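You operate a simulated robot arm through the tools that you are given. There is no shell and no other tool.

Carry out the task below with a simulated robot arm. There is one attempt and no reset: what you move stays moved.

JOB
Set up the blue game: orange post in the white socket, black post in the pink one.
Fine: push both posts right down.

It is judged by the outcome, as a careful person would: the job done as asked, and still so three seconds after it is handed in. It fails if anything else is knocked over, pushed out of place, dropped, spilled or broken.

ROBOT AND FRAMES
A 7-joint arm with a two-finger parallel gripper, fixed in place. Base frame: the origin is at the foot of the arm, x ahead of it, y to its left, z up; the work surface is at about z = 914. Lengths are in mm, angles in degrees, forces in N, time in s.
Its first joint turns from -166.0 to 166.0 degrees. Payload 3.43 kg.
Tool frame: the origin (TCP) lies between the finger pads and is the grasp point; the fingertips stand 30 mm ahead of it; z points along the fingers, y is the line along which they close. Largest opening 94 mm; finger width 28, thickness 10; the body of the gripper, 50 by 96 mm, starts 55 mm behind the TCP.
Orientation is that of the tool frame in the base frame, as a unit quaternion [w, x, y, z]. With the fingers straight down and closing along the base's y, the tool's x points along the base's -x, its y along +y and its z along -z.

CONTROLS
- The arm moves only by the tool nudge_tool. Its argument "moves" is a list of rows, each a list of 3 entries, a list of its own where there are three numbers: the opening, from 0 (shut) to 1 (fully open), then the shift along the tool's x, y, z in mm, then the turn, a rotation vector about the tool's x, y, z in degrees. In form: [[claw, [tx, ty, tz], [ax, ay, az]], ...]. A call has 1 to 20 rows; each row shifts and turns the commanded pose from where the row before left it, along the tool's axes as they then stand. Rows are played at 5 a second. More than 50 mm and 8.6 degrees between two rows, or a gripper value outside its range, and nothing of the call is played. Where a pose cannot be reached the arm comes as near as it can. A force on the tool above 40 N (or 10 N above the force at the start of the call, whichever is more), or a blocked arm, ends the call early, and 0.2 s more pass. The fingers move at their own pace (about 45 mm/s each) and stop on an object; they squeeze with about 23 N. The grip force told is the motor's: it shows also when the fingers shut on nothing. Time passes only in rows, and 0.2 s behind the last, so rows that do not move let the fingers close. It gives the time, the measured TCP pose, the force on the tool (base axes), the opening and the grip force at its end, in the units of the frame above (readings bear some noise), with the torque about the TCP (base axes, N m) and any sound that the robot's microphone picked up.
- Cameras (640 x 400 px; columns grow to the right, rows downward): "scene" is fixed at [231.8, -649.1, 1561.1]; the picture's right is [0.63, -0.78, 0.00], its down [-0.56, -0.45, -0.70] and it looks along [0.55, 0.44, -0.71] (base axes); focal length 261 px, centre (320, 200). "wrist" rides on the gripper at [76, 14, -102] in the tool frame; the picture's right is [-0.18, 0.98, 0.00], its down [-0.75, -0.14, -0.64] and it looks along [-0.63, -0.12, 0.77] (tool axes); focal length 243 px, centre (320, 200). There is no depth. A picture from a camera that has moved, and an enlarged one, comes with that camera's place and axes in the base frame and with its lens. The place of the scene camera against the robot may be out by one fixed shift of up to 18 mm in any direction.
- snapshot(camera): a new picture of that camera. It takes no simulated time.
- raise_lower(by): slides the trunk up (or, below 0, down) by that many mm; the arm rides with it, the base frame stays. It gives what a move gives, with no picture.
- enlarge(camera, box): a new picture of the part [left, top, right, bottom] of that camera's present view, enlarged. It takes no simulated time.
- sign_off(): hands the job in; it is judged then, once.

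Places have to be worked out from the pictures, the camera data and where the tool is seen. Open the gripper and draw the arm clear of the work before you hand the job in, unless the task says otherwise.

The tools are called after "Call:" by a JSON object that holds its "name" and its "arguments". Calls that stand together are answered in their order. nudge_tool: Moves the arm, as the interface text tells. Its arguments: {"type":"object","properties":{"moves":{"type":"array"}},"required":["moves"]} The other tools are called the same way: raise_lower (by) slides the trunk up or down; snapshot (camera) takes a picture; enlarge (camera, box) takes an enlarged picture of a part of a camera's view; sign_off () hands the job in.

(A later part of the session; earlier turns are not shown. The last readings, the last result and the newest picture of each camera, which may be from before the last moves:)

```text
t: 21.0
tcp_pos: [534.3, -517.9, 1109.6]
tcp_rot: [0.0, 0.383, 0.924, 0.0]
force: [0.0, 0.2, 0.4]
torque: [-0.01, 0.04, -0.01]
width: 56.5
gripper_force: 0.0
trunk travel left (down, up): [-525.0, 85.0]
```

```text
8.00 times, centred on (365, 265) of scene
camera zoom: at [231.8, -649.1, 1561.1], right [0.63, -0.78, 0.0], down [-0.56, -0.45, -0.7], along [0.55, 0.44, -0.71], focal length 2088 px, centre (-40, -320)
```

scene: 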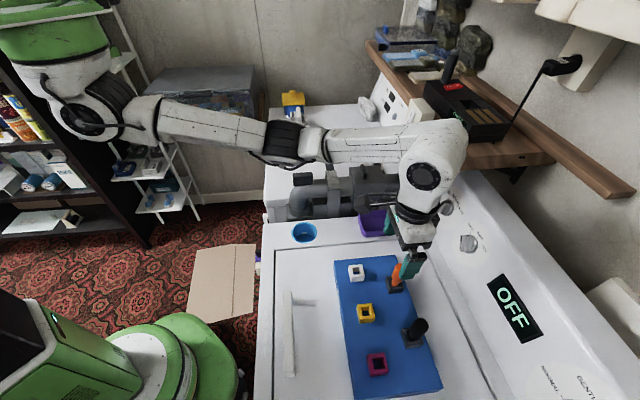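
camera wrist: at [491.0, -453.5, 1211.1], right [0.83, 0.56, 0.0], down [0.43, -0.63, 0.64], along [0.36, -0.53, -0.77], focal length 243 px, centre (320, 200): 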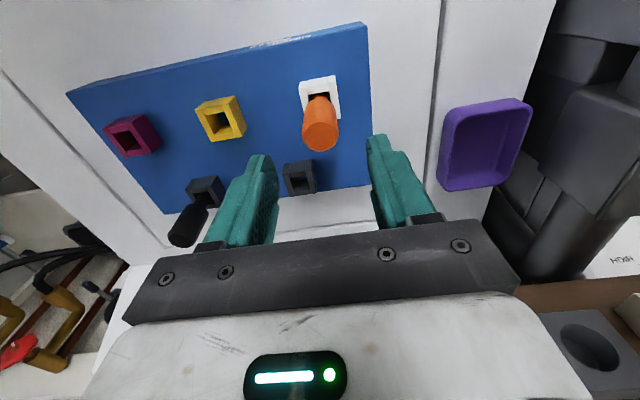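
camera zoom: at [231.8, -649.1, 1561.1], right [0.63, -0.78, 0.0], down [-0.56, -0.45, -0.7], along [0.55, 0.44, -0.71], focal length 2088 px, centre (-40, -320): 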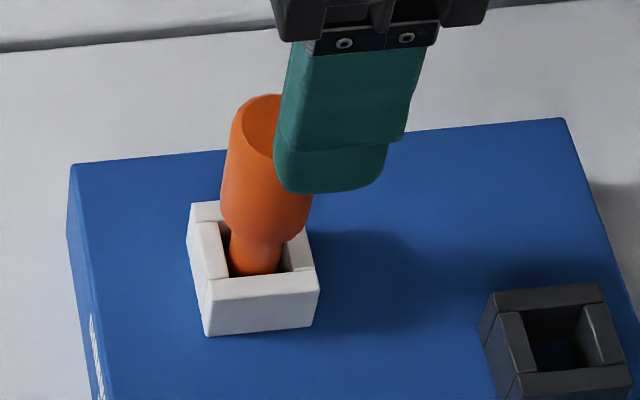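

The orange post stands upright in the white socket on the tool axis. I'll close the fingers and press down on its top.

Call:
{"name": "nudge_tool", "arguments": {"moves": [[0, [0, 0, 0], [0, 0, 0]], [0, [0, 0, 0], [0, 0, 0]], [0, [0, 0, 0], [0, 0, 0]], [0, [0, 0, 0], [0, 0, 0]], [0, [0, 0, 0], [0, 0, 0]], [0, [0, 0, 12], [0, 0, 0]], [0, [0, 0, 10], [0, 0, 0]], [0, [0, 0, 4], [0, 0, 0]], [0, [0, 0, 1], [0, 0, 0]], [0, [0, 0, 0], [0, 0, 0]]]}}

Call:
{"name": "snapshot", "arguments": {"camera": "wrist"}}

Call:
{"name": "enlarge", "arguments": {"camera": "scene", "box": [335, 240, 395, 290]}}

```text
t: 23.2
tcp_pos: [534.2, -516.7, 1080.5]
tcp_rot: [0.0, 0.383, 0.924, 0.001]
force: [0.5, -0.2, -1.0]
torque: [-0.01, -0.01, 0.01]
width: 0.0
gripper_force: 22.9
trunk travel left (down, up): [-525.0, 85.0]
```

```text
taken
camera wrist: at [491.0, -453.2, 1184.0], right [0.83, 0.56, 0.0], down [0.43, -0.63, 0.64], along [0.36, -0.53, -0.77], focal length 243 px, centre (320, 200)
```

wrist: 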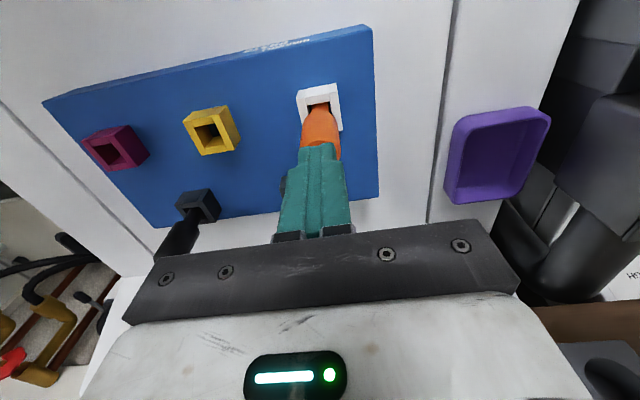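

```text
8.00 times, centred on (365, 265) of scene
camera zoom: at [231.8, -649.1, 1561.1], right [0.63, -0.78, 0.0], down [-0.56, -0.45, -0.7], along [0.55, 0.44, -0.71], focal length 2088 px, centre (-40, -320)
```

zoom: 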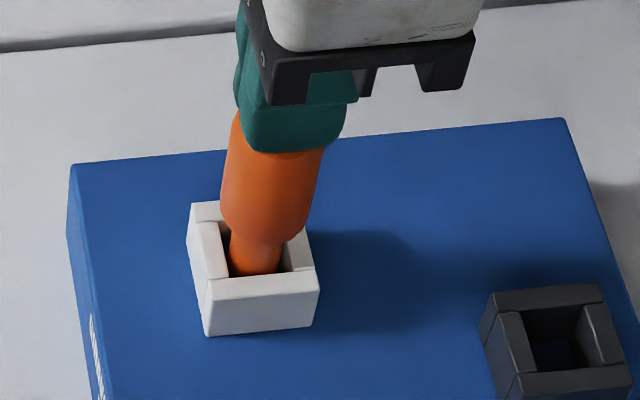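

The closed fingertips are centred just above the post top. I'll press down in 1 mm steps and watch force against depth.

Call:
{"name": "nudge_tool", "arguments": {"moves": [[0, [0, 0, 1], [0, 0, 0]], [0, [0, 0, 1], [0, 0, 0]], [0, [0, 0, 1], [0, 0, 0]], [0, [0, 0, 0.5], [0, 0, 0]], [0, [0, 0, 0], [0, 0, 0]]]}}

```text
t: 24.4
tcp_pos: [533.8, -516.3, 1079.2]
tcp_rot: [0.001, 0.382, 0.924, -0.001]
force: [-0.4, -0.1, 20.1]
torque: [0.06, 0.02, 0.01]
width: 0.0
gripper_force: 23.1
trunk travel left (down, up): [-525.0, 85.0]
```

Contact is at TCP z ≈ 1079 with 20 N. I'll increase the push.

Call:
{"name": "nudge_tool", "arguments": {"moves": [[0, [0, 0, 1], [0, 0, 0]], [0, [0, 0, 0], [0, 0, 0]], [0, [0, 0, 0.7], [0, 0, 0]], [0, [0, 0, 0], [0, 0, 0]]]}}

```text
t: 25.2
tcp_pos: [534.8, -517.4, 1079.4]
tcp_rot: [0.001, 0.383, 0.924, -0.004]
force: [-0.1, 1.3, 16.6]
torque: [0.15, 0.09, 0.01]
width: 0.0
gripper_force: 23.2
trunk travel left (down, up): [-525.0, 85.0]
stopped in row 4: the force on the tool passed its limit at 41 N (the readings are from after the stop); the commanded pose is now the measured one
```

41 N didn't move it noticeably. Before pressing harder I'll look closely at how deep it actually sits.

Call:
{"name": "nudge_tool", "arguments": {"moves": [[0, [0, 0, -6], [0, 0, 0]], [0, [0, 0, -15], [0, 0, 0]], [0.6, [0, 0, -10], [0, 0, 0]], [0.6, [0, 0, 0], [0, 0, 0]], [0.6, [0, 0, 0], [0, 0, 0]], [0.6, [0, 0, 0], [0, 0, 0]]]}}

Call:
{"name": "enlarge", "arguments": {"camera": "wrist", "box": [280, 65, 360, 145]}}

Call:
{"name": "enlarge", "arguments": {"camera": "scene", "box": [335, 240, 430, 340]}}

Call:
{"name": "enlarge", "arguments": {"camera": "scene", "box": [345, 250, 385, 280]}}

```text
t: 26.6
tcp_pos: [534.9, -517.7, 1109.1]
tcp_rot: [0.0, 0.382, 0.924, -0.001]
force: [-0.3, -0.4, -0.7]
torque: [0.03, 0.02, 0.0]
width: 56.2
gripper_force: 0.1
trunk travel left (down, up): [-525.0, 85.0]
```

```text
5.00 times, centred on (320, 105) of wrist
camera zoom: at [491.7, -452.8, 1211.6], right [0.83, 0.56, 0.0], down [0.43, -0.63, 0.64], along [0.36, -0.53, -0.76], focal length 1213 px, centre (320, 675)
```

zoom: 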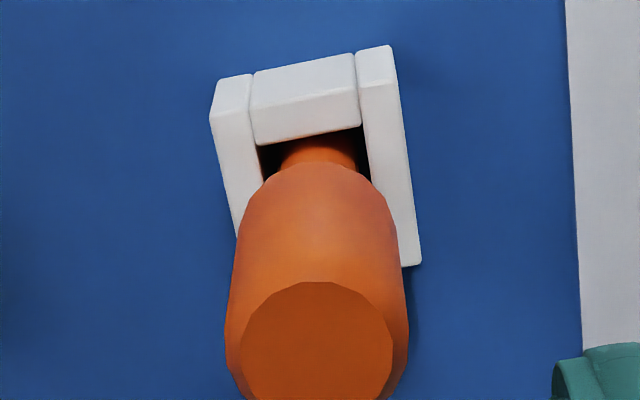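

```text
4.00 times, centred on (382, 290) of scene
camera zoom: at [231.8, -649.1, 1561.1], right [0.63, -0.78, 0.0], down [-0.56, -0.45, -0.7], along [0.55, 0.44, -0.71], focal length 1044 px, centre (70, -160)
```

zoom: 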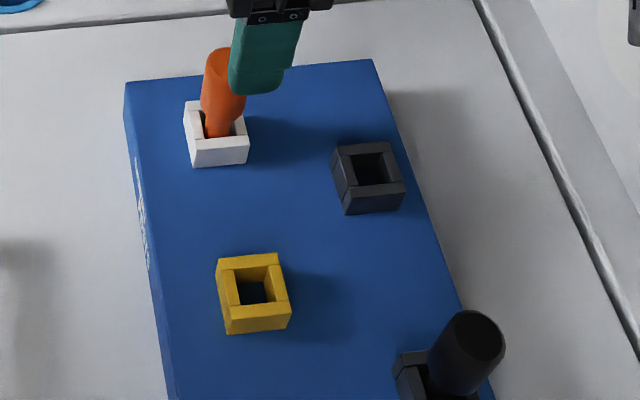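

```text
13.33 times, centred on (365, 265) of scene
camera zoom: at [231.8, -649.1, 1561.1], right [0.63, -0.78, 0.0], down [-0.56, -0.45, -0.7], along [0.55, 0.44, -0.71], focal length 3480 px, centre (-280, -667)
```

zoom: 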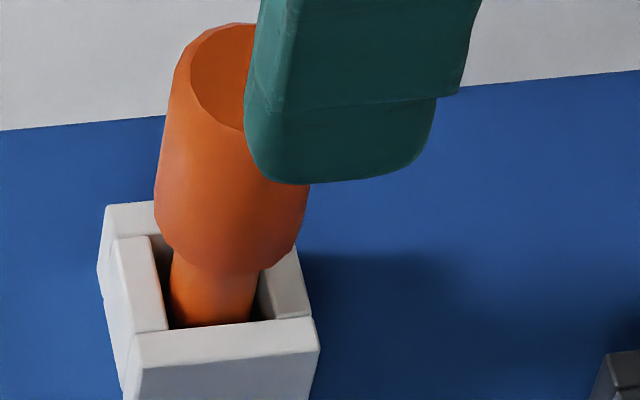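

The post sits about 3–4 mm higher than it did in the parking socket. I'll compare the floors and wall heights of the dark parking socket and the yellow socket with the white one, to tell whether it has bottomed out.

Call:
{"name": "enlarge", "arguments": {"camera": "scene", "box": [375, 265, 415, 295]}}

Call:
{"name": "enlarge", "arguments": {"camera": "scene", "box": [345, 295, 385, 325]}}

Call:
{"name": "enlarge", "arguments": {"camera": "scene", "box": [355, 340, 395, 385]}}

Call:
{"name": "enlarge", "arguments": {"camera": "wrist", "box": [180, 80, 340, 210]}}

```text
13.33 times, centred on (395, 280) of scene
camera zoom: at [231.8, -649.1, 1561.1], right [0.63, -0.78, 0.0], down [-0.56, -0.45, -0.7], along [0.55, 0.44, -0.71], focal length 3480 px, centre (-680, -867)
```

zoom: 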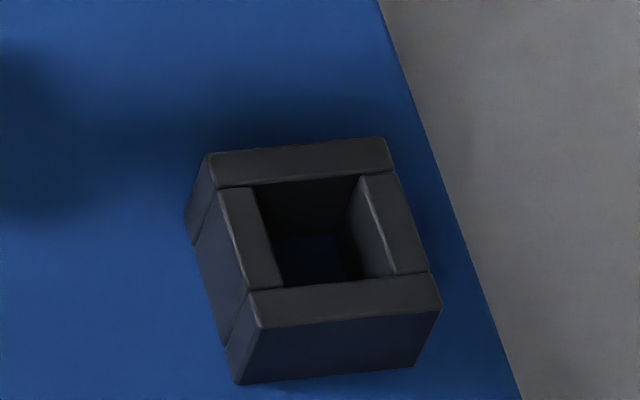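

```text
13.33 times, centred on (365, 310) of scene
camera zoom: at [231.8, -649.1, 1561.1], right [0.63, -0.78, 0.0], down [-0.56, -0.45, -0.7], along [0.55, 0.44, -0.71], focal length 3480 px, centre (-280, -1267)
```

zoom: 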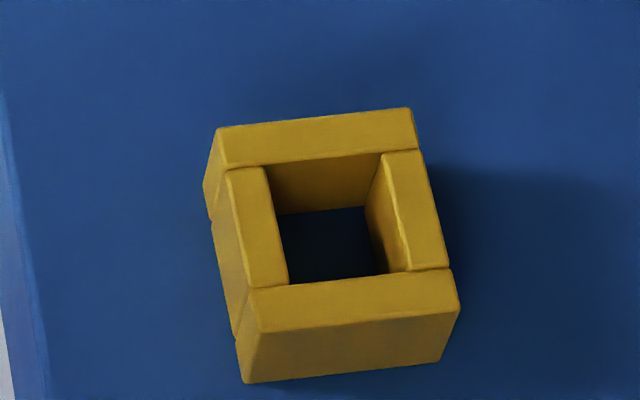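

```text
8.89 times, centred on (375, 362) of scene
camera zoom: at [231.8, -649.1, 1561.1], right [0.63, -0.78, 0.0], down [-0.56, -0.45, -0.7], along [0.55, 0.44, -0.71], focal length 2320 px, centre (-169, -1244)
```

zoom: 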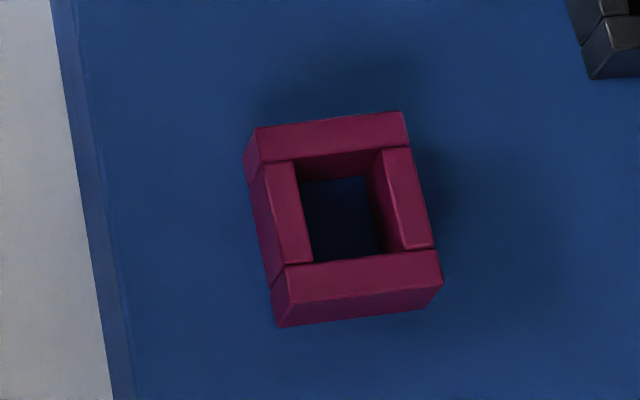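

```text
3.08 times, centred on (260, 145) of wrist
camera zoom: at [491.7, -452.8, 1211.6], right [0.83, 0.56, 0.0], down [0.43, -0.63, 0.64], along [0.36, -0.53, -0.76], focal length 746 px, centre (505, 369)
```

zoom: 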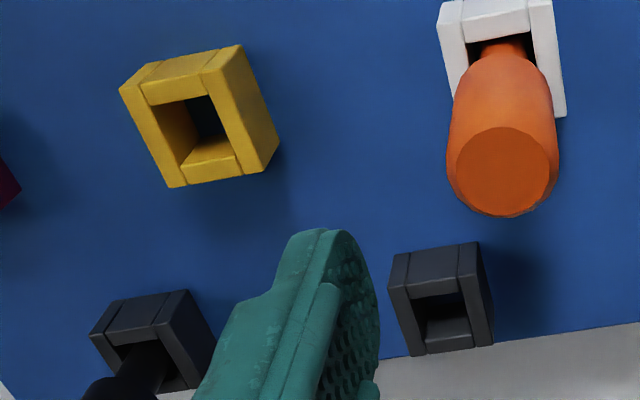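

The socket walls and floors look the same height everywhere. Contact puts the orange top at z ≈ 1049, about 67 mm above the rim, which matches its height in the parking socket (about 69 ± 2 mm), so it appears bottomed out; I'll confirm from an unobstructed view. Now I'll move to hover above the black post, estimated at about (480, -685).

Call:
{"name": "nudge_tool", "arguments": {"moves": [[0.8, [0, 0, -16], [0, 0, 0]], [1, [-16, -31.5, 0], [0, 0, 0]], [1, [-16, -31.5, 0], [0, 0, 0]], [1, [-16, -31.5, 0], [0, 0, 0]], [1, [-16, -31.5, 0], [0, 0, 0]], [1, [-16, -31.5, 0], [0, 0, 0]], [1, [0, 0, 0], [0, 0, 0]], [1, [0, 0, 0], [0, 0, 0]]]}}

Call:
{"name": "snapshot", "arguments": {"camera": "wrist"}}

Call:
{"name": "enlarge", "arguments": {"camera": "scene", "box": [335, 240, 440, 350]}}

Call:
{"name": "enlarge", "arguments": {"camera": "scene", "box": [340, 250, 380, 280]}}

```text
t: 28.4
tcp_pos: [479.3, -684.4, 1125.4]
tcp_rot: [0.0, 0.383, 0.924, -0.002]
force: [-0.1, -0.9, -0.7]
torque: [0.0, 0.02, 0.04]
width: 94.0
gripper_force: 0.0
trunk travel left (down, up): [-525.0, 85.0]
```

```text
taken
camera wrist: at [437.1, -619.8, 1228.1], right [0.83, 0.56, 0.0], down [0.43, -0.63, 0.64], along [0.36, -0.53, -0.76], focal length 243 px, centre (320, 200)
```

wrist: 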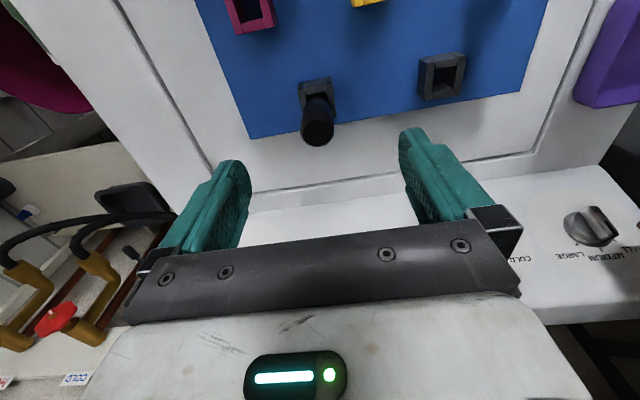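

```text
3.64 times, centred on (388, 295) of scene
camera zoom: at [231.8, -649.1, 1561.1], right [0.63, -0.78, 0.0], down [-0.56, -0.45, -0.7], along [0.55, 0.44, -0.71], focal length 949 px, centre (74, -146)
```

zoom: 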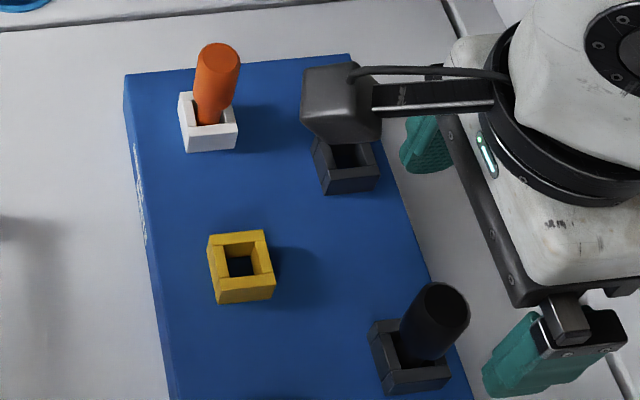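

```text
13.33 times, centred on (360, 265) of scene
camera zoom: at [231.8, -649.1, 1561.1], right [0.63, -0.78, 0.0], down [-0.56, -0.45, -0.7], along [0.55, 0.44, -0.71], focal length 3480 px, centre (-213, -667)
```

zoom: 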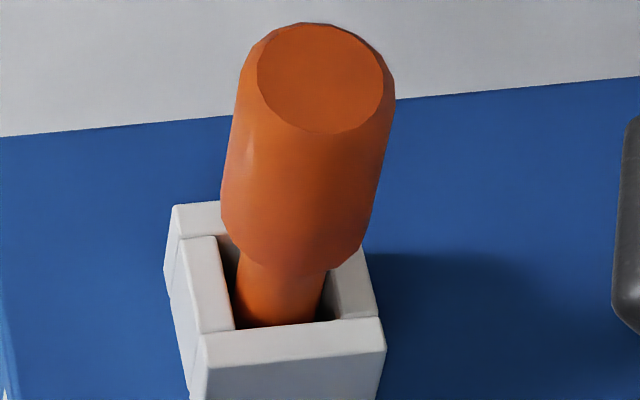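

The orange post stands vertical in the white socket. I'll zoom on the black post in its own socket to compare its height above the rim with orange's 67 mm.

Call:
{"name": "enlarge", "arguments": {"camera": "scene", "box": [398, 312, 438, 352]}}

Call:
{"name": "enlarge", "arguments": {"camera": "wrist", "box": [280, 70, 360, 150]}}

```text
10.00 times, centred on (418, 332) of scene
camera zoom: at [231.8, -649.1, 1561.1], right [0.63, -0.78, 0.0], down [-0.56, -0.45, -0.7], along [0.55, 0.44, -0.71], focal length 2610 px, centre (-660, -1120)
```

zoom: 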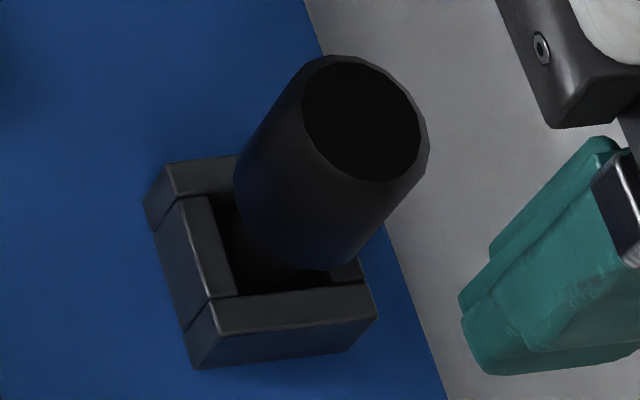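

```text
5.00 times, centred on (320, 110) of wrist
camera zoom: at [437.1, -619.8, 1228.1], right [0.83, 0.56, 0.0], down [0.43, -0.63, 0.64], along [0.36, -0.53, -0.76], focal length 1213 px, centre (320, 650)
```

zoom: 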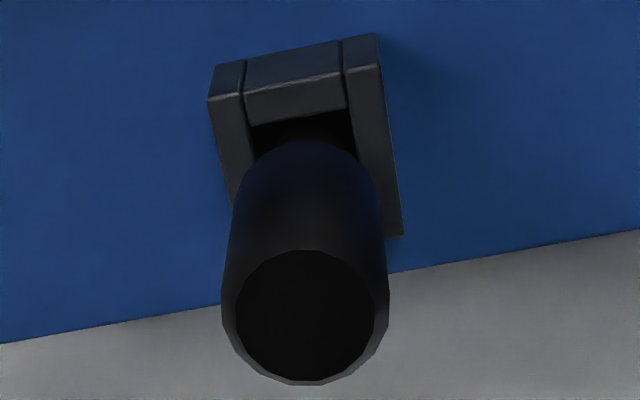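

Measured the same way, black in its parking socket and orange in the white socket stand equally high above their rims (68.4 and 68.7 mm), so orange is fully down. The black post is at about (-3.5, -3.3) in tool x, y; I'll shift and start lowering.

Call:
{"name": "nudge_tool", "arguments": {"moves": [[1, [-3.5, -3.3, 0], [0, 0, 0]], [1, [0, 0, 18], [0, 0, 0]], [1, [0, 0, 18], [0, 0, 0]], [1, [0, 0, 0], [0, 0, 0]], [1, [0, 0, 0], [0, 0, 0]]]}}

Call:
{"name": "snapshot", "arguments": {"camera": "wrist"}}

Call:
{"name": "snapshot", "arguments": {"camera": "scene"}}

```text
t: 29.6
tcp_pos: [480.3, -688.2, 1089.1]
tcp_rot: [0.001, 0.383, 0.924, -0.002]
force: [0.3, 0.6, 0.2]
torque: [-0.01, 0.0, 0.02]
width: 93.9
gripper_force: 0.0
trunk travel left (down, up): [-525.0, 85.0]
```

```text
taken
camera wrist: at [437.3, -625.3, 1191.8], right [0.83, 0.56, 0.0], down [0.43, -0.63, 0.64], along [0.36, -0.53, -0.76], focal length 243 px, centre (320, 200)
```

wrist: 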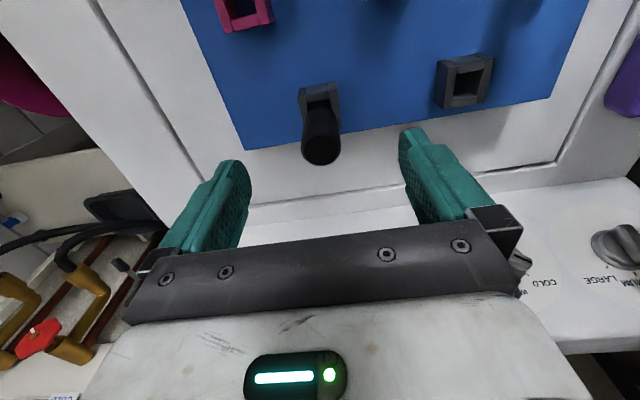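

```text
taken
```

scene: 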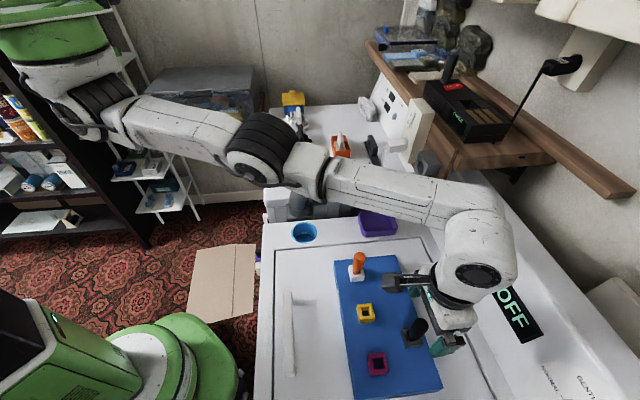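

The black post top is now at the same pixel the orange one was before its grasp. I'll lower to TCP z ≈ 1032 and check before closing.

Call:
{"name": "nudge_tool", "arguments": {"moves": [[1, [0, 0, 19], [0, 0, 0]], [1, [0, 0, 19], [0, 0, 0]], [1, [0, 0, 19], [0, 0, 0]], [1, [0, 0, 0], [0, 0, 0]], [1, [0, 0, 0], [0, 0, 0]]]}}

Call:
{"name": "snapshot", "arguments": {"camera": "wrist"}}

Call:
{"name": "snapshot", "arguments": {"camera": "scene"}}

```text
t: 30.9
tcp_pos: [480.5, -690.1, 1032.3]
tcp_rot: [0.0, 0.383, 0.924, 0.0]
force: [-0.4, 0.4, -0.1]
torque: [0.0, -0.01, -0.01]
width: 93.8
gripper_force: 0.0
trunk travel left (down, up): [-525.0, 85.0]
```

```text
taken
camera wrist: at [437.0, -626.0, 1134.5], right [0.83, 0.56, 0.0], down [0.43, -0.63, 0.64], along [0.36, -0.53, -0.76], focal length 243 px, centre (320, 200)
```

wrist: 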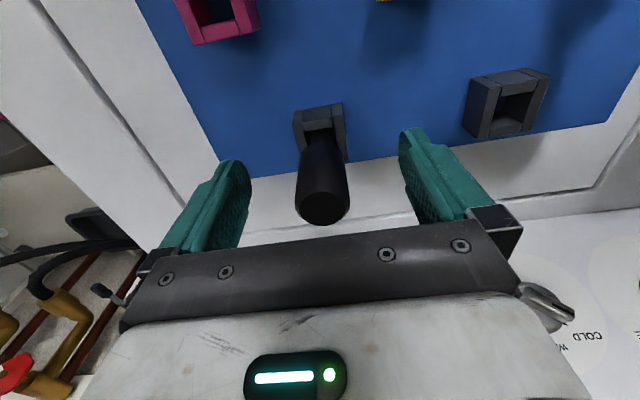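

```text
taken
```

scene: 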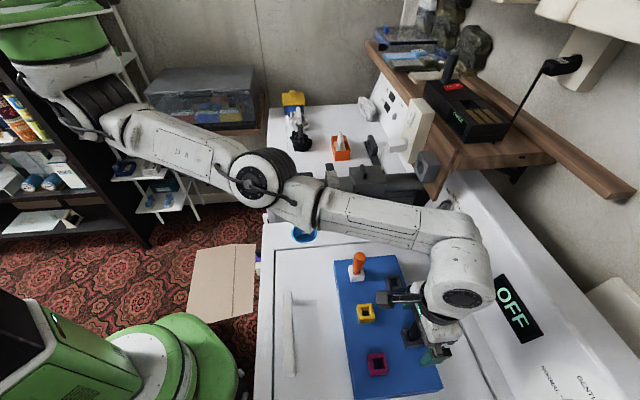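

The geometry matches the orange grasp, and the forearm is at around z ≈ 1300, well above everything. I'll close on the black post.

Call:
{"name": "nudge_tool", "arguments": {"moves": [[0, [0, 0, 0], [0, 0, 0]], [0, [0, 0, 0], [0, 0, 0]], [0, [0, 0, 0], [0, 0, 0]], [0, [0, 0, 0], [0, 0, 0]], [0, [0, 0, 0], [0, 0, 0]], [0, [0, 0, 0], [0, 0, 0]], [0, [0, 0, 0], [0, 0, 0]]]}}

Call:
{"name": "enlarge", "arguments": {"camera": "wrist", "box": [260, 95, 380, 225]}}

```text
t: 32.5
tcp_pos: [480.8, -689.4, 1031.4]
tcp_rot: [0.001, 0.383, 0.924, -0.001]
force: [1.3, 0.7, 0.0]
torque: [0.0, -0.01, 0.0]
width: 25.5
gripper_force: 23.0
trunk travel left (down, up): [-525.0, 85.0]
```

```text
3.08 times, centred on (320, 160) of wrist
camera zoom: at [436.9, -626.1, 1134.6], right [0.83, 0.56, 0.0], down [0.43, -0.63, 0.64], along [0.36, -0.53, -0.76], focal length 746 px, centre (320, 323)
```

zoom: 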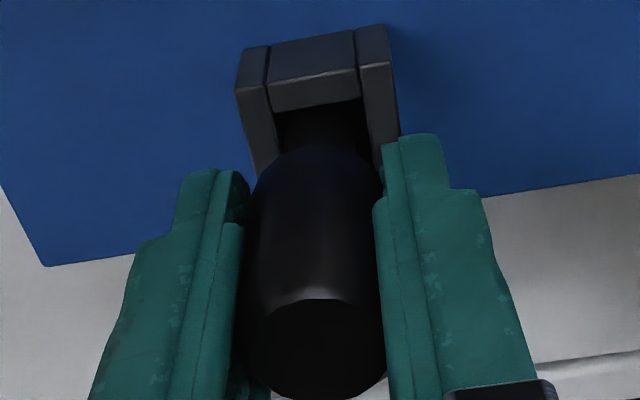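

The black post is gripped, and in the equivalent view it stands no lower than orange does in the white socket, so orange is properly seated. I'll lift black straight up 75 mm and take the reference view of its empty socket.

Call:
{"name": "nudge_tool", "arguments": {"moves": [[0, [0, 0, -5], [0, 0, 0]], [0, [0, 0, -10], [0, 0, 0]], [0, [0, 0, -15], [0, 0, 0]], [0, [0, 0, -15], [0, 0, 0]], [0, [0, 0, -15], [0, 0, 0]], [0, [0, 0, -15], [0, 0, 0]], [0, [0, 0, 0], [0, 0, 0]], [0, [0, 0, 0], [0, 0, 0]]]}}

Call:
{"name": "snapshot", "arguments": {"camera": "wrist"}}

Call:
{"name": "enlarge", "arguments": {"camera": "wrist", "box": [280, 65, 360, 125]}}

Call:
{"name": "enlarge", "arguments": {"camera": "wrist", "box": [260, 95, 380, 225]}}

```text
t: 34.2
tcp_pos: [481.2, -688.5, 1106.5]
tcp_rot: [0.0, 0.382, 0.924, 0.0]
force: [0.2, -0.1, -0.1]
torque: [-0.03, 0.02, -0.01]
width: 25.7
gripper_force: 23.1
trunk travel left (down, up): [-525.0, 85.0]
```

```text
taken
camera wrist: at [437.2, -625.5, 1209.9], right [0.83, 0.56, 0.0], down [0.43, -0.63, 0.64], along [0.36, -0.53, -0.76], focal length 243 px, centre (320, 200)
```

wrist: 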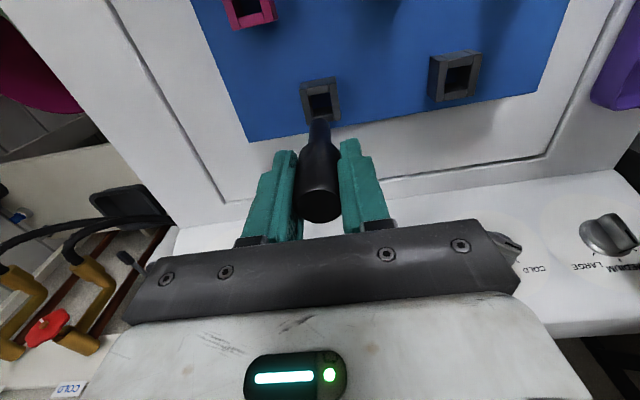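

```text
6.67 times, centred on (320, 95) of wrist
camera zoom: at [437.2, -625.5, 1209.9], right [0.83, 0.56, 0.0], down [0.43, -0.63, 0.64], along [0.36, -0.53, -0.76], focal length 1618 px, centre (320, 900)
```

zoom: 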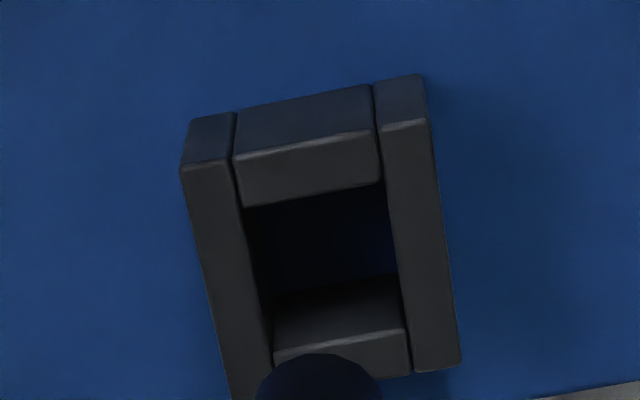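

```text
3.08 times, centred on (320, 160) of wrist
camera zoom: at [437.2, -625.5, 1209.9], right [0.83, 0.56, 0.0], down [0.43, -0.63, 0.64], along [0.36, -0.53, -0.76], focal length 746 px, centre (320, 323)
```

zoom: 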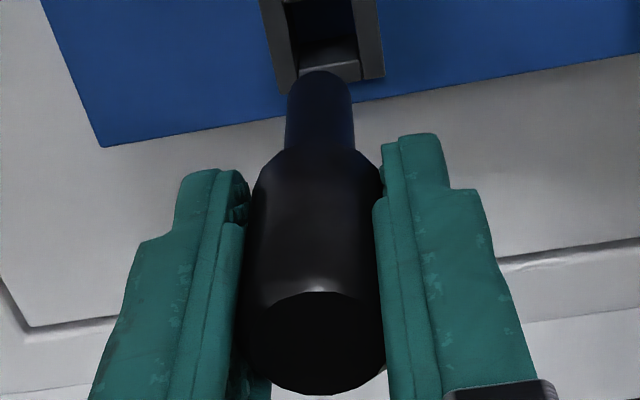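

The black post is out and slid about 1.7 mm in the grip on lifting, as orange did. The pink socket should be about (+84, -42.5) away in tool x, y, and I want its hole centre at zoom pixel (319, 267). I'll move there at the same height.

Call:
{"name": "nudge_tool", "arguments": {"moves": [[0, [20, -10, 0], [0, 0, 0]], [0, [22, -11, 0], [0, 0, 0]], [0, [22, -11, 0], [0, 0, 0]], [0, [20, -10.5, 0], [0, 0, 0]], [0, [0, 0, 0], [0, 0, 0]], [0, [0, 0, 0], [0, 0, 0]]]}}

Call:
{"name": "snapshot", "arguments": {"camera": "wrist"}}

Call:
{"name": "enlarge", "arguments": {"camera": "wrist", "box": [280, 65, 360, 125]}}

Call:
{"name": "snapshot", "arguments": {"camera": "scene"}}

```text
t: 35.6
tcp_pos: [390.1, -659.6, 1107.6]
tcp_rot: [0.001, 0.383, 0.924, -0.001]
force: [0.1, -0.3, -0.3]
torque: [-0.01, -0.01, 0.0]
width: 25.7
gripper_force: 23.3
trunk travel left (down, up): [-525.0, 85.0]
```

```text
taken
camera wrist: at [346.7, -595.8, 1210.3], right [0.83, 0.56, 0.0], down [0.43, -0.63, 0.64], along [0.36, -0.53, -0.77], focal length 243 px, centre (320, 200)
```

wrist: 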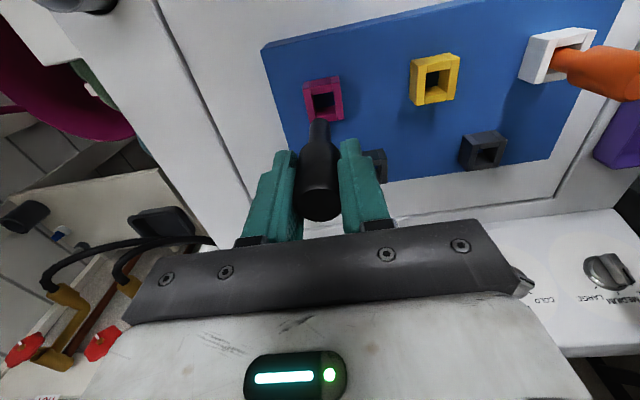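

```text
6.67 times, centred on (320, 95) of wrist
camera zoom: at [346.7, -595.8, 1210.3], right [0.83, 0.56, 0.0], down [0.43, -0.63, 0.64], along [0.36, -0.53, -0.77], focal length 1618 px, centre (320, 900)
```

zoom: 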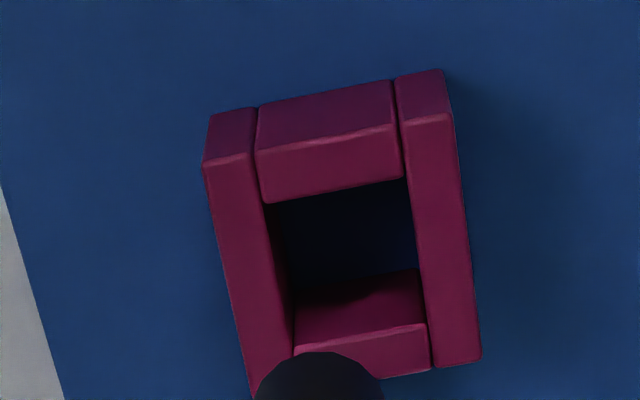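

```text
taken
```

scene: 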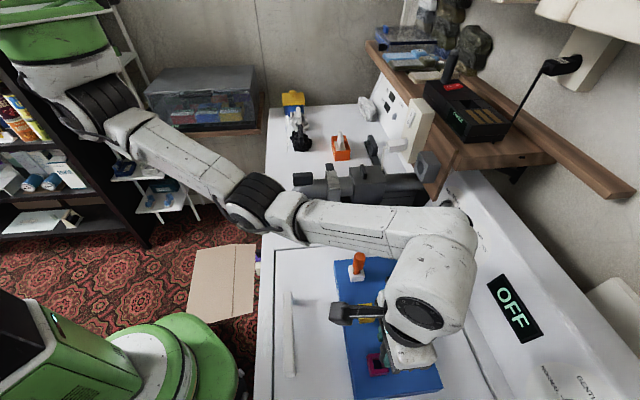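

The pink hole is at zoom pixel (348, 263), so it needs about +4 mm in tool y. I'll correct that, lower until the stem is just above the rim, and check both views.

Call:
{"name": "nudge_tool", "arguments": {"moves": [[0, [-0.1, 4.05, 0], [0, 0, 0]], [0, [0, 0, 0], [0, 0, 0]], [0, [0, 0, 12], [0, 0, 0]], [0, [0, 0, 12], [0, 0, 0]], [0, [0, 0, 8], [0, 0, 0]], [0, [0, 0, 0], [0, 0, 0]], [0, [0, 0, 0], [0, 0, 0]]]}}

Call:
{"name": "enlarge", "arguments": {"camera": "wrist", "box": [280, 65, 360, 145]}}

Call:
{"name": "enlarge", "arguments": {"camera": "scene", "box": [350, 335, 400, 385]}}

```text
t: 37.2
tcp_pos: [392.6, -657.0, 1075.9]
tcp_rot: [0.001, 0.383, 0.924, -0.001]
force: [-0.3, 0.4, 0.0]
torque: [-0.02, 0.0, -0.02]
width: 25.4
gripper_force: 22.6
trunk travel left (down, up): [-525.0, 85.0]
```

```text
5.00 times, centred on (320, 105) of wrist
camera zoom: at [349.8, -593.7, 1177.9], right [0.83, 0.56, 0.0], down [0.43, -0.63, 0.64], along [0.36, -0.53, -0.77], focal length 1213 px, centre (320, 675)
```

zoom: 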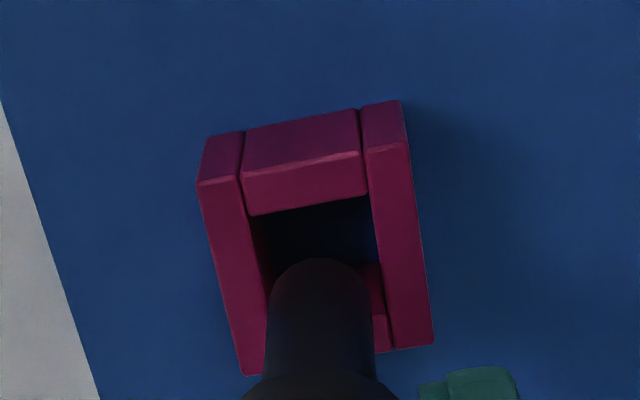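

```text
8.00 times, centred on (375, 360) of scene
camera zoom: at [231.8, -649.1, 1561.1], right [0.63, -0.78, 0.0], down [-0.56, -0.45, -0.7], along [0.55, 0.44, -0.71], focal length 2088 px, centre (-120, -1080)
```

zoom: 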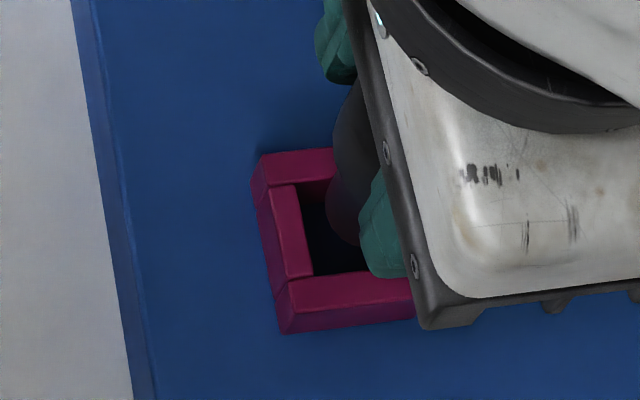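

The pink hole corners at (248, 216) and (370, 193) match the successful white alignment. I'll lower gently into the mouth of the hole.

Call:
{"name": "nudge_tool", "arguments": {"moves": [[0, [0, 0, 4], [0, 0, 0]], [0, [0, 0, 4], [0, 0, 0]], [0, [0, 0, 3], [0, 0, 0]], [0, [0, 0, 0], [0, 0, 0]], [0, [0, 0, 0], [0, 0, 0]]]}}

Call:
{"name": "enlarge", "arguments": {"camera": "wrist", "box": [280, 75, 360, 155]}}

Call:
{"name": "enlarge", "arguments": {"camera": "scene", "box": [350, 335, 400, 385]}}

```text
t: 38.5
tcp_pos: [393.3, -657.9, 1063.3]
tcp_rot: [0.001, 0.383, 0.924, -0.002]
force: [0.7, -0.6, -0.8]
torque: [-0.03, -0.01, -0.01]
width: 26.0
gripper_force: 22.8
trunk travel left (down, up): [-525.0, 85.0]
```

```text
5.00 times, centred on (320, 115) of wrist
camera zoom: at [349.9, -594.1, 1167.0], right [0.83, 0.56, 0.0], down [0.43, -0.63, 0.64], along [0.36, -0.53, -0.76], focal length 1213 px, centre (320, 625)
```

zoom: 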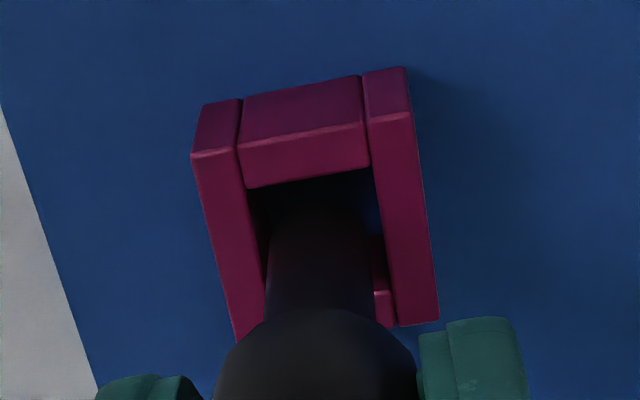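

```text
8.00 times, centred on (375, 360) of scene
camera zoom: at [231.8, -649.1, 1561.1], right [0.63, -0.78, 0.0], down [-0.56, -0.45, -0.7], along [0.55, 0.44, -0.71], focal length 2088 px, centre (-120, -1080)
```

zoom: 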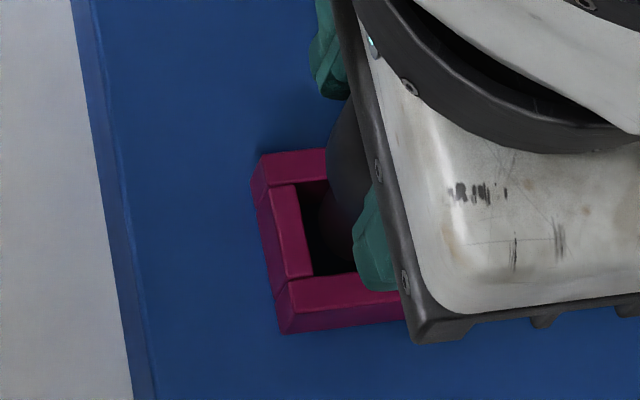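

The stem looks slightly towards the far side of the hole, in +s. I'll zoom tightly on the scene view before inserting.

Call:
{"name": "enlarge", "arguments": {"camera": "scene", "box": [362, 348, 392, 378]}}

Call:
{"name": "enlarge", "arguments": {"camera": "wrist", "box": [298, 90, 348, 125]}}

```text
13.33 times, centred on (377, 363) of scene
camera zoom: at [231.8, -649.1, 1561.1], right [0.63, -0.78, 0.0], down [-0.56, -0.45, -0.7], along [0.55, 0.44, -0.71], focal length 3480 px, centre (-440, -1973)
```

zoom: 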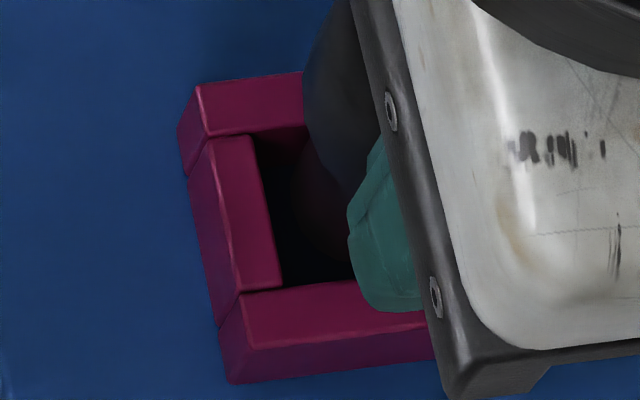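

```text
11.43 times, centred on (323, 108) of wrist
camera zoom: at [349.9, -594.1, 1167.0], right [0.83, 0.56, 0.0], down [0.43, -0.63, 0.64], along [0.36, -0.53, -0.76], focal length 2773 px, centre (286, 1257)
```

zoom: 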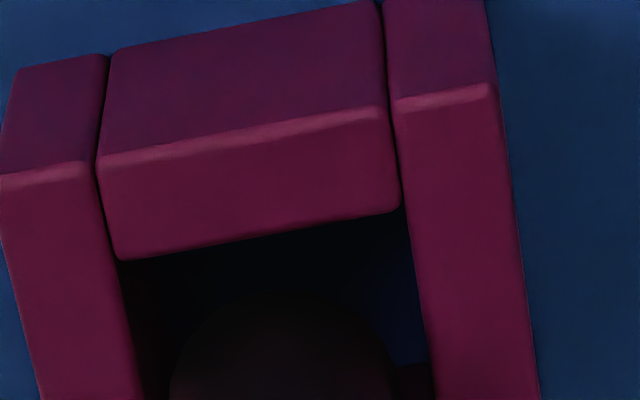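

Both views agree that about +1.0 mm in tool x centres the stem. I'll apply that and lower in 2 mm steps.

Call:
{"name": "nudge_tool", "arguments": {"moves": [[0, [1.0, 0, 0], [0, 0, 0]], [0, [0, 0, 0], [0, 0, 0]], [0, [0, 0, 2], [0, 0, 0]], [0, [0, 0, 2], [0, 0, 0]], [0, [0, 0, 2], [0, 0, 0]], [0, [0, 0, 2], [0, 0, 0]], [0, [0, 0, 2], [0, 0, 0]], [0, [0, 0, 0], [0, 0, 0]]]}}

Call:
{"name": "enlarge", "arguments": {"camera": "scene", "box": [362, 348, 392, 378]}}

Call:
{"name": "enlarge", "arguments": {"camera": "wrist", "box": [280, 85, 360, 165]}}

```text
t: 40.2
tcp_pos: [393.5, -657.4, 1054.3]
tcp_rot: [0.0, 0.383, 0.924, -0.001]
force: [-0.5, -0.7, -0.5]
torque: [0.02, 0.02, 0.0]
width: 25.5
gripper_force: 23.3
trunk travel left (down, up): [-525.0, 85.0]
```

```text
13.33 times, centred on (377, 363) of scene
camera zoom: at [231.8, -649.1, 1561.1], right [0.63, -0.78, 0.0], down [-0.56, -0.45, -0.7], along [0.55, 0.44, -0.71], focal length 3480 px, centre (-440, -1973)
```

zoom: 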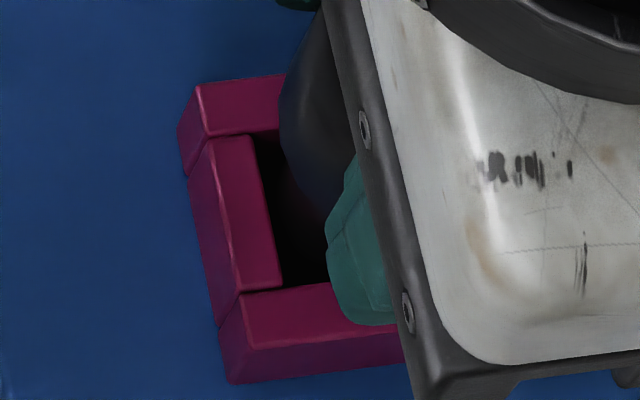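

```text
5.00 times, centred on (320, 125) of wrist
camera zoom: at [349.6, -592.9, 1156.9], right [0.83, 0.56, 0.0], down [0.43, -0.63, 0.64], along [0.36, -0.53, -0.77], focal length 1213 px, centre (320, 575)
```

zoom: 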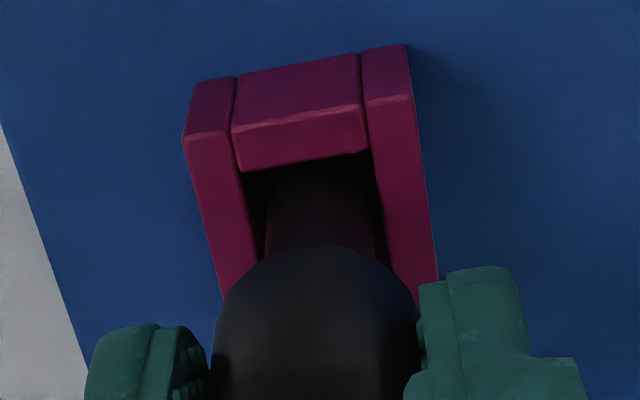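

There's no contact force, but compared with the white insertion at this height the tool is now about 1.1 mm too far in +x. I'll shift back 1.1 mm and go a little lower, watching side forces.

Call:
{"name": "nudge_tool", "arguments": {"moves": [[0, [-1.1, 0, 0], [0, 0, 0]], [0, [0, 0, 0], [0, 0, 0]], [0, [0, 0, 2], [0, 0, 0]], [0, [0, 0, 2], [0, 0, 0]], [0, [0, 0, 2], [0, 0, 0]], [0, [0, 0, 0], [0, 0, 0]]]}}

Call:
{"name": "enlarge", "arguments": {"camera": "wrist", "box": [280, 95, 360, 175]}}

Call:
{"name": "enlarge", "arguments": {"camera": "scene", "box": [362, 348, 392, 378]}}

```text
t: 41.6
tcp_pos: [392.1, -657.5, 1049.4]
tcp_rot: [-0.001, 0.382, 0.924, -0.001]
force: [-0.6, -0.5, -0.5]
torque: [0.0, 0.0, -0.01]
width: 25.7
gripper_force: 23.3
trunk travel left (down, up): [-525.0, 85.0]
```

```text
5.00 times, centred on (320, 135) of wrist
camera zoom: at [350.3, -593.8, 1151.0], right [0.83, 0.56, 0.0], down [0.43, -0.63, 0.64], along [0.36, -0.53, -0.76], focal length 1213 px, centre (320, 525)
```

zoom: 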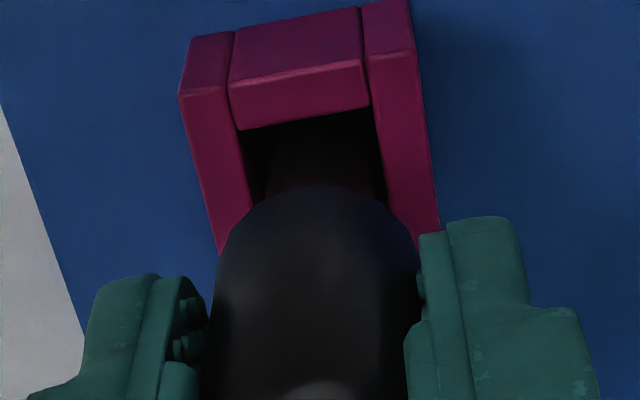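

```text
13.33 times, centred on (377, 363) of scene
camera zoom: at [231.8, -649.1, 1561.1], right [0.63, -0.78, 0.0], down [-0.56, -0.45, -0.7], along [0.55, 0.44, -0.71], focal length 3480 px, centre (-440, -1973)
```

zoom: 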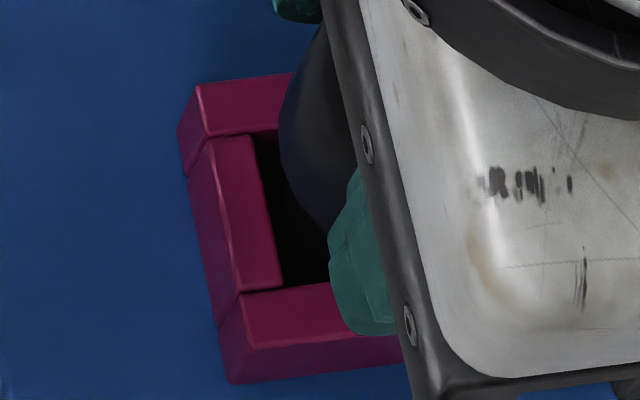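

The stem is inside the pink socket with no side force. I'll continue down to near the seated height.

Call:
{"name": "nudge_tool", "arguments": {"moves": [[0, [0, 0, 3], [0, 0, 0]], [0, [0, 0, 3], [0, 0, 0]], [0, [0, 0, 3], [0, 0, 0]], [0, [0, 0, 2], [0, 0, 0]], [0, [0, 0, 2], [0, 0, 0]], [0, [0, 0, 1], [0, 0, 0]], [0, [0, 0, 1], [0, 0, 0]], [0, [0, 0, 0], [0, 0, 0]]]}}

Call:
{"name": "enlarge", "arguments": {"camera": "wrist", "box": [260, 95, 380, 225]}}

```text
t: 43.5
tcp_pos: [392.3, -658.5, 1033.5]
tcp_rot: [0.001, 0.384, 0.923, -0.002]
force: [1.0, -0.2, 16.3]
torque: [0.13, -0.26, -0.03]
width: 25.8
gripper_force: 23.0
trunk travel left (down, up): [-525.0, 85.0]
```

```text
3.08 times, centred on (320, 160) of wrist
camera zoom: at [349.9, -593.8, 1136.2], right [0.83, 0.56, 0.0], down [0.43, -0.63, 0.64], along [0.36, -0.53, -0.76], focal length 746 px, centre (320, 323)
```

zoom: 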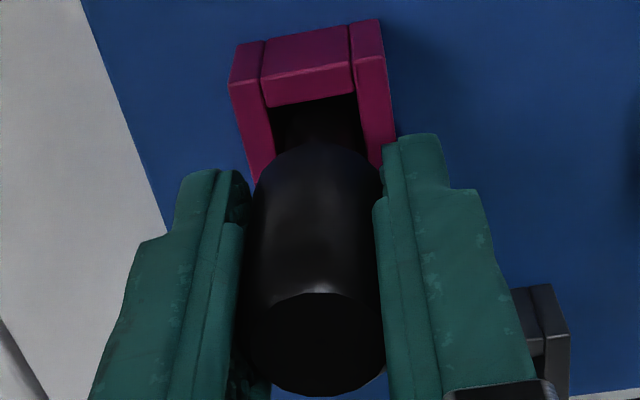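

It bottoms out with 16 N at z ≈ 1034, as orange did. I'll release, rise and close the fingers to press on the top.

Call:
{"name": "nudge_tool", "arguments": {"moves": [[0, [0, 0, -0.5], [0, 0, 0]], [0.6, [0, 0, 0], [0, 0, 0]], [0.6, [0, 0, 0], [0, 0, 0]], [0.6, [0, 0, 0], [0, 0, 0]], [0.6, [0, 0, 0], [0, 0, 0]], [0.6, [0, 0, -15], [0, 0, 0]], [0.6, [0, 0, -20], [0, 0, 0]], [0.6, [0, 0, -20], [0, 0, 0]], [0.6, [0, 0, -20], [0, 0, 0]], [0.6, [0, 0, 0], [0, 0, 0]], [0.6, [0, 0, 0], [0, 0, 0]]]}}

Call:
{"name": "snapshot", "arguments": {"camera": "wrist"}}

Call:
{"name": "enlarge", "arguments": {"camera": "wrist", "box": [280, 65, 360, 145]}}

Call:
{"name": "enlarge", "arguments": {"camera": "scene", "box": [340, 240, 440, 380]}}

```text
t: 45.9
tcp_pos: [392.9, -655.8, 1108.7]
tcp_rot: [0.001, 0.382, 0.924, -0.002]
force: [-0.6, 0.1, 0.5]
torque: [0.03, -0.01, 0.03]
width: 56.4
gripper_force: 0.1
trunk travel left (down, up): [-525.0, 85.0]
```

```text
taken
camera wrist: at [349.8, -593.9, 1211.6], right [0.83, 0.56, 0.0], down [0.43, -0.63, 0.64], along [0.36, -0.53, -0.76], focal length 243 px, centre (320, 200)
```

wrist: 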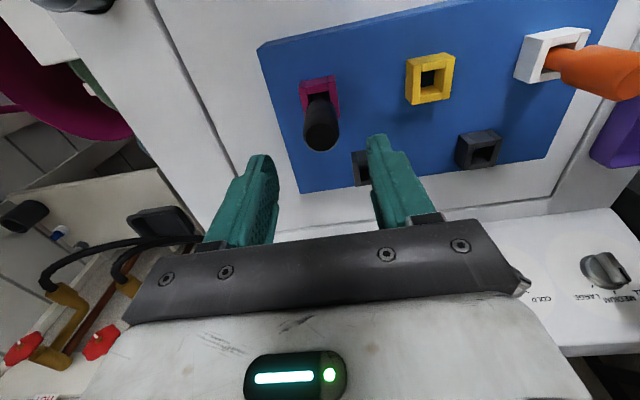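

```text
5.00 times, centred on (320, 105) of wrist
camera zoom: at [349.8, -593.9, 1211.6], right [0.83, 0.56, 0.0], down [0.43, -0.63, 0.64], along [0.36, -0.53, -0.76], focal length 1213 px, centre (320, 675)
```

zoom: 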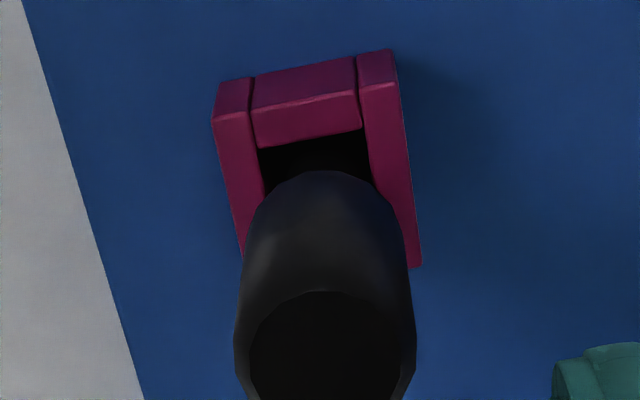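

```text
2.86 times, centred on (390, 310) of scene
camera zoom: at [231.8, -649.1, 1561.1], right [0.63, -0.78, 0.0], down [-0.56, -0.45, -0.7], along [0.55, 0.44, -0.71], focal length 746 px, centre (120, -114)
```

zoom: 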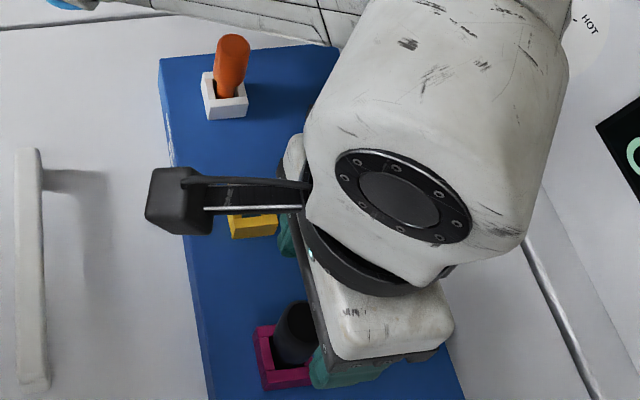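

The black post stands in the pink socket. I'll close the fingers, centre over its top and press down as I did with orange.

Call:
{"name": "nudge_tool", "arguments": {"moves": [[0, [-0.8, 0.7, 0], [0, 0, 0]], [0, [0, 0, 0], [0, 0, 0]], [0, [0, 0, 0], [0, 0, 0]], [0, [0, 0, 0], [0, 0, 0]], [0, [0, 0, 0], [0, 0, 0]], [0, [0, 0, 12], [0, 0, 0]], [0, [0, 0, 10], [0, 0, 0]], [0, [0, 0, 3], [0, 0, 0]], [0, [0, 0, 0], [0, 0, 0]], [0, [0, 0, 0], [0, 0, 0]]]}}

Call:
{"name": "snapshot", "arguments": {"camera": "wrist"}}

```text
t: 48.0
tcp_pos: [393.7, -657.9, 1082.9]
tcp_rot: [0.0, 0.382, 0.924, -0.001]
force: [-0.9, -0.6, -1.6]
torque: [0.03, 0.01, -0.01]
width: 0.1
gripper_force: 23.1
trunk travel left (down, up): [-525.0, 85.0]
```

```text
taken
camera wrist: at [351.1, -593.7, 1186.1], right [0.83, 0.56, 0.0], down [0.43, -0.63, 0.64], along [0.36, -0.53, -0.76], focal length 243 px, centre (320, 200)
```

wrist: 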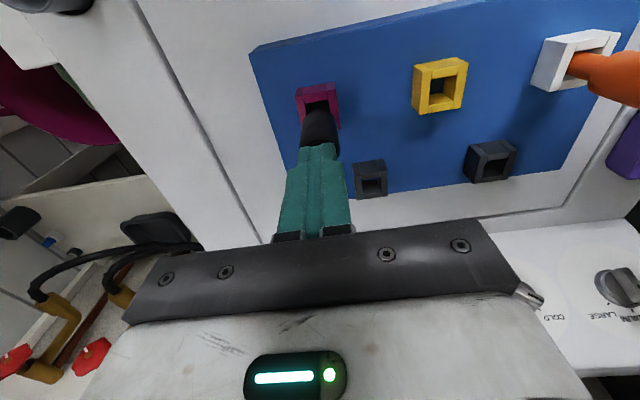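

The closed fingertips are over the black post top. I'll press in 1 mm steps.

Call:
{"name": "nudge_tool", "arguments": {"moves": [[0, [0, 0, 1.5], [0, 0, 0]], [0, [0, 0, 1], [0, 0, 0]], [0, [0, 0, 1], [0, 0, 0]], [0, [0, 0, 1], [0, 0, 0]], [0, [0, 0, 0.5], [0, 0, 0]], [0, [0, 0, 0], [0, 0, 0]]]}}

```text
t: 49.5
tcp_pos: [393.8, -657.5, 1079.1]
tcp_rot: [0.001, 0.382, 0.924, -0.002]
force: [-0.4, 1.1, 9.6]
torque: [0.07, 0.07, 0.0]
width: 0.2
gripper_force: 22.9
trunk travel left (down, up): [-525.0, 85.0]
```

Contact is at z ≈ 1079, the same height as orange. I'll press more firmly to make sure it's fully down.

Call:
{"name": "nudge_tool", "arguments": {"moves": [[0, [0, 0, 1], [0, 0, 0]], [0, [0, 0, 0], [0, 0, 0]], [0, [0, 0, 1], [0, 0, 0]], [0, [0, 0, 0], [0, 0, 0]], [0, [0, 0, 0.6], [0, 0, 0]], [0, [0, 0, 0], [0, 0, 0]]]}}

```text
t: 50.9
tcp_pos: [394.4, -658.0, 1079.4]
tcp_rot: [0.003, 0.383, 0.924, -0.003]
force: [-0.2, 0.7, 35.3]
torque: [0.09, 0.1, 0.0]
width: 0.0
gripper_force: 22.9
trunk travel left (down, up): [-525.0, 85.0]
```

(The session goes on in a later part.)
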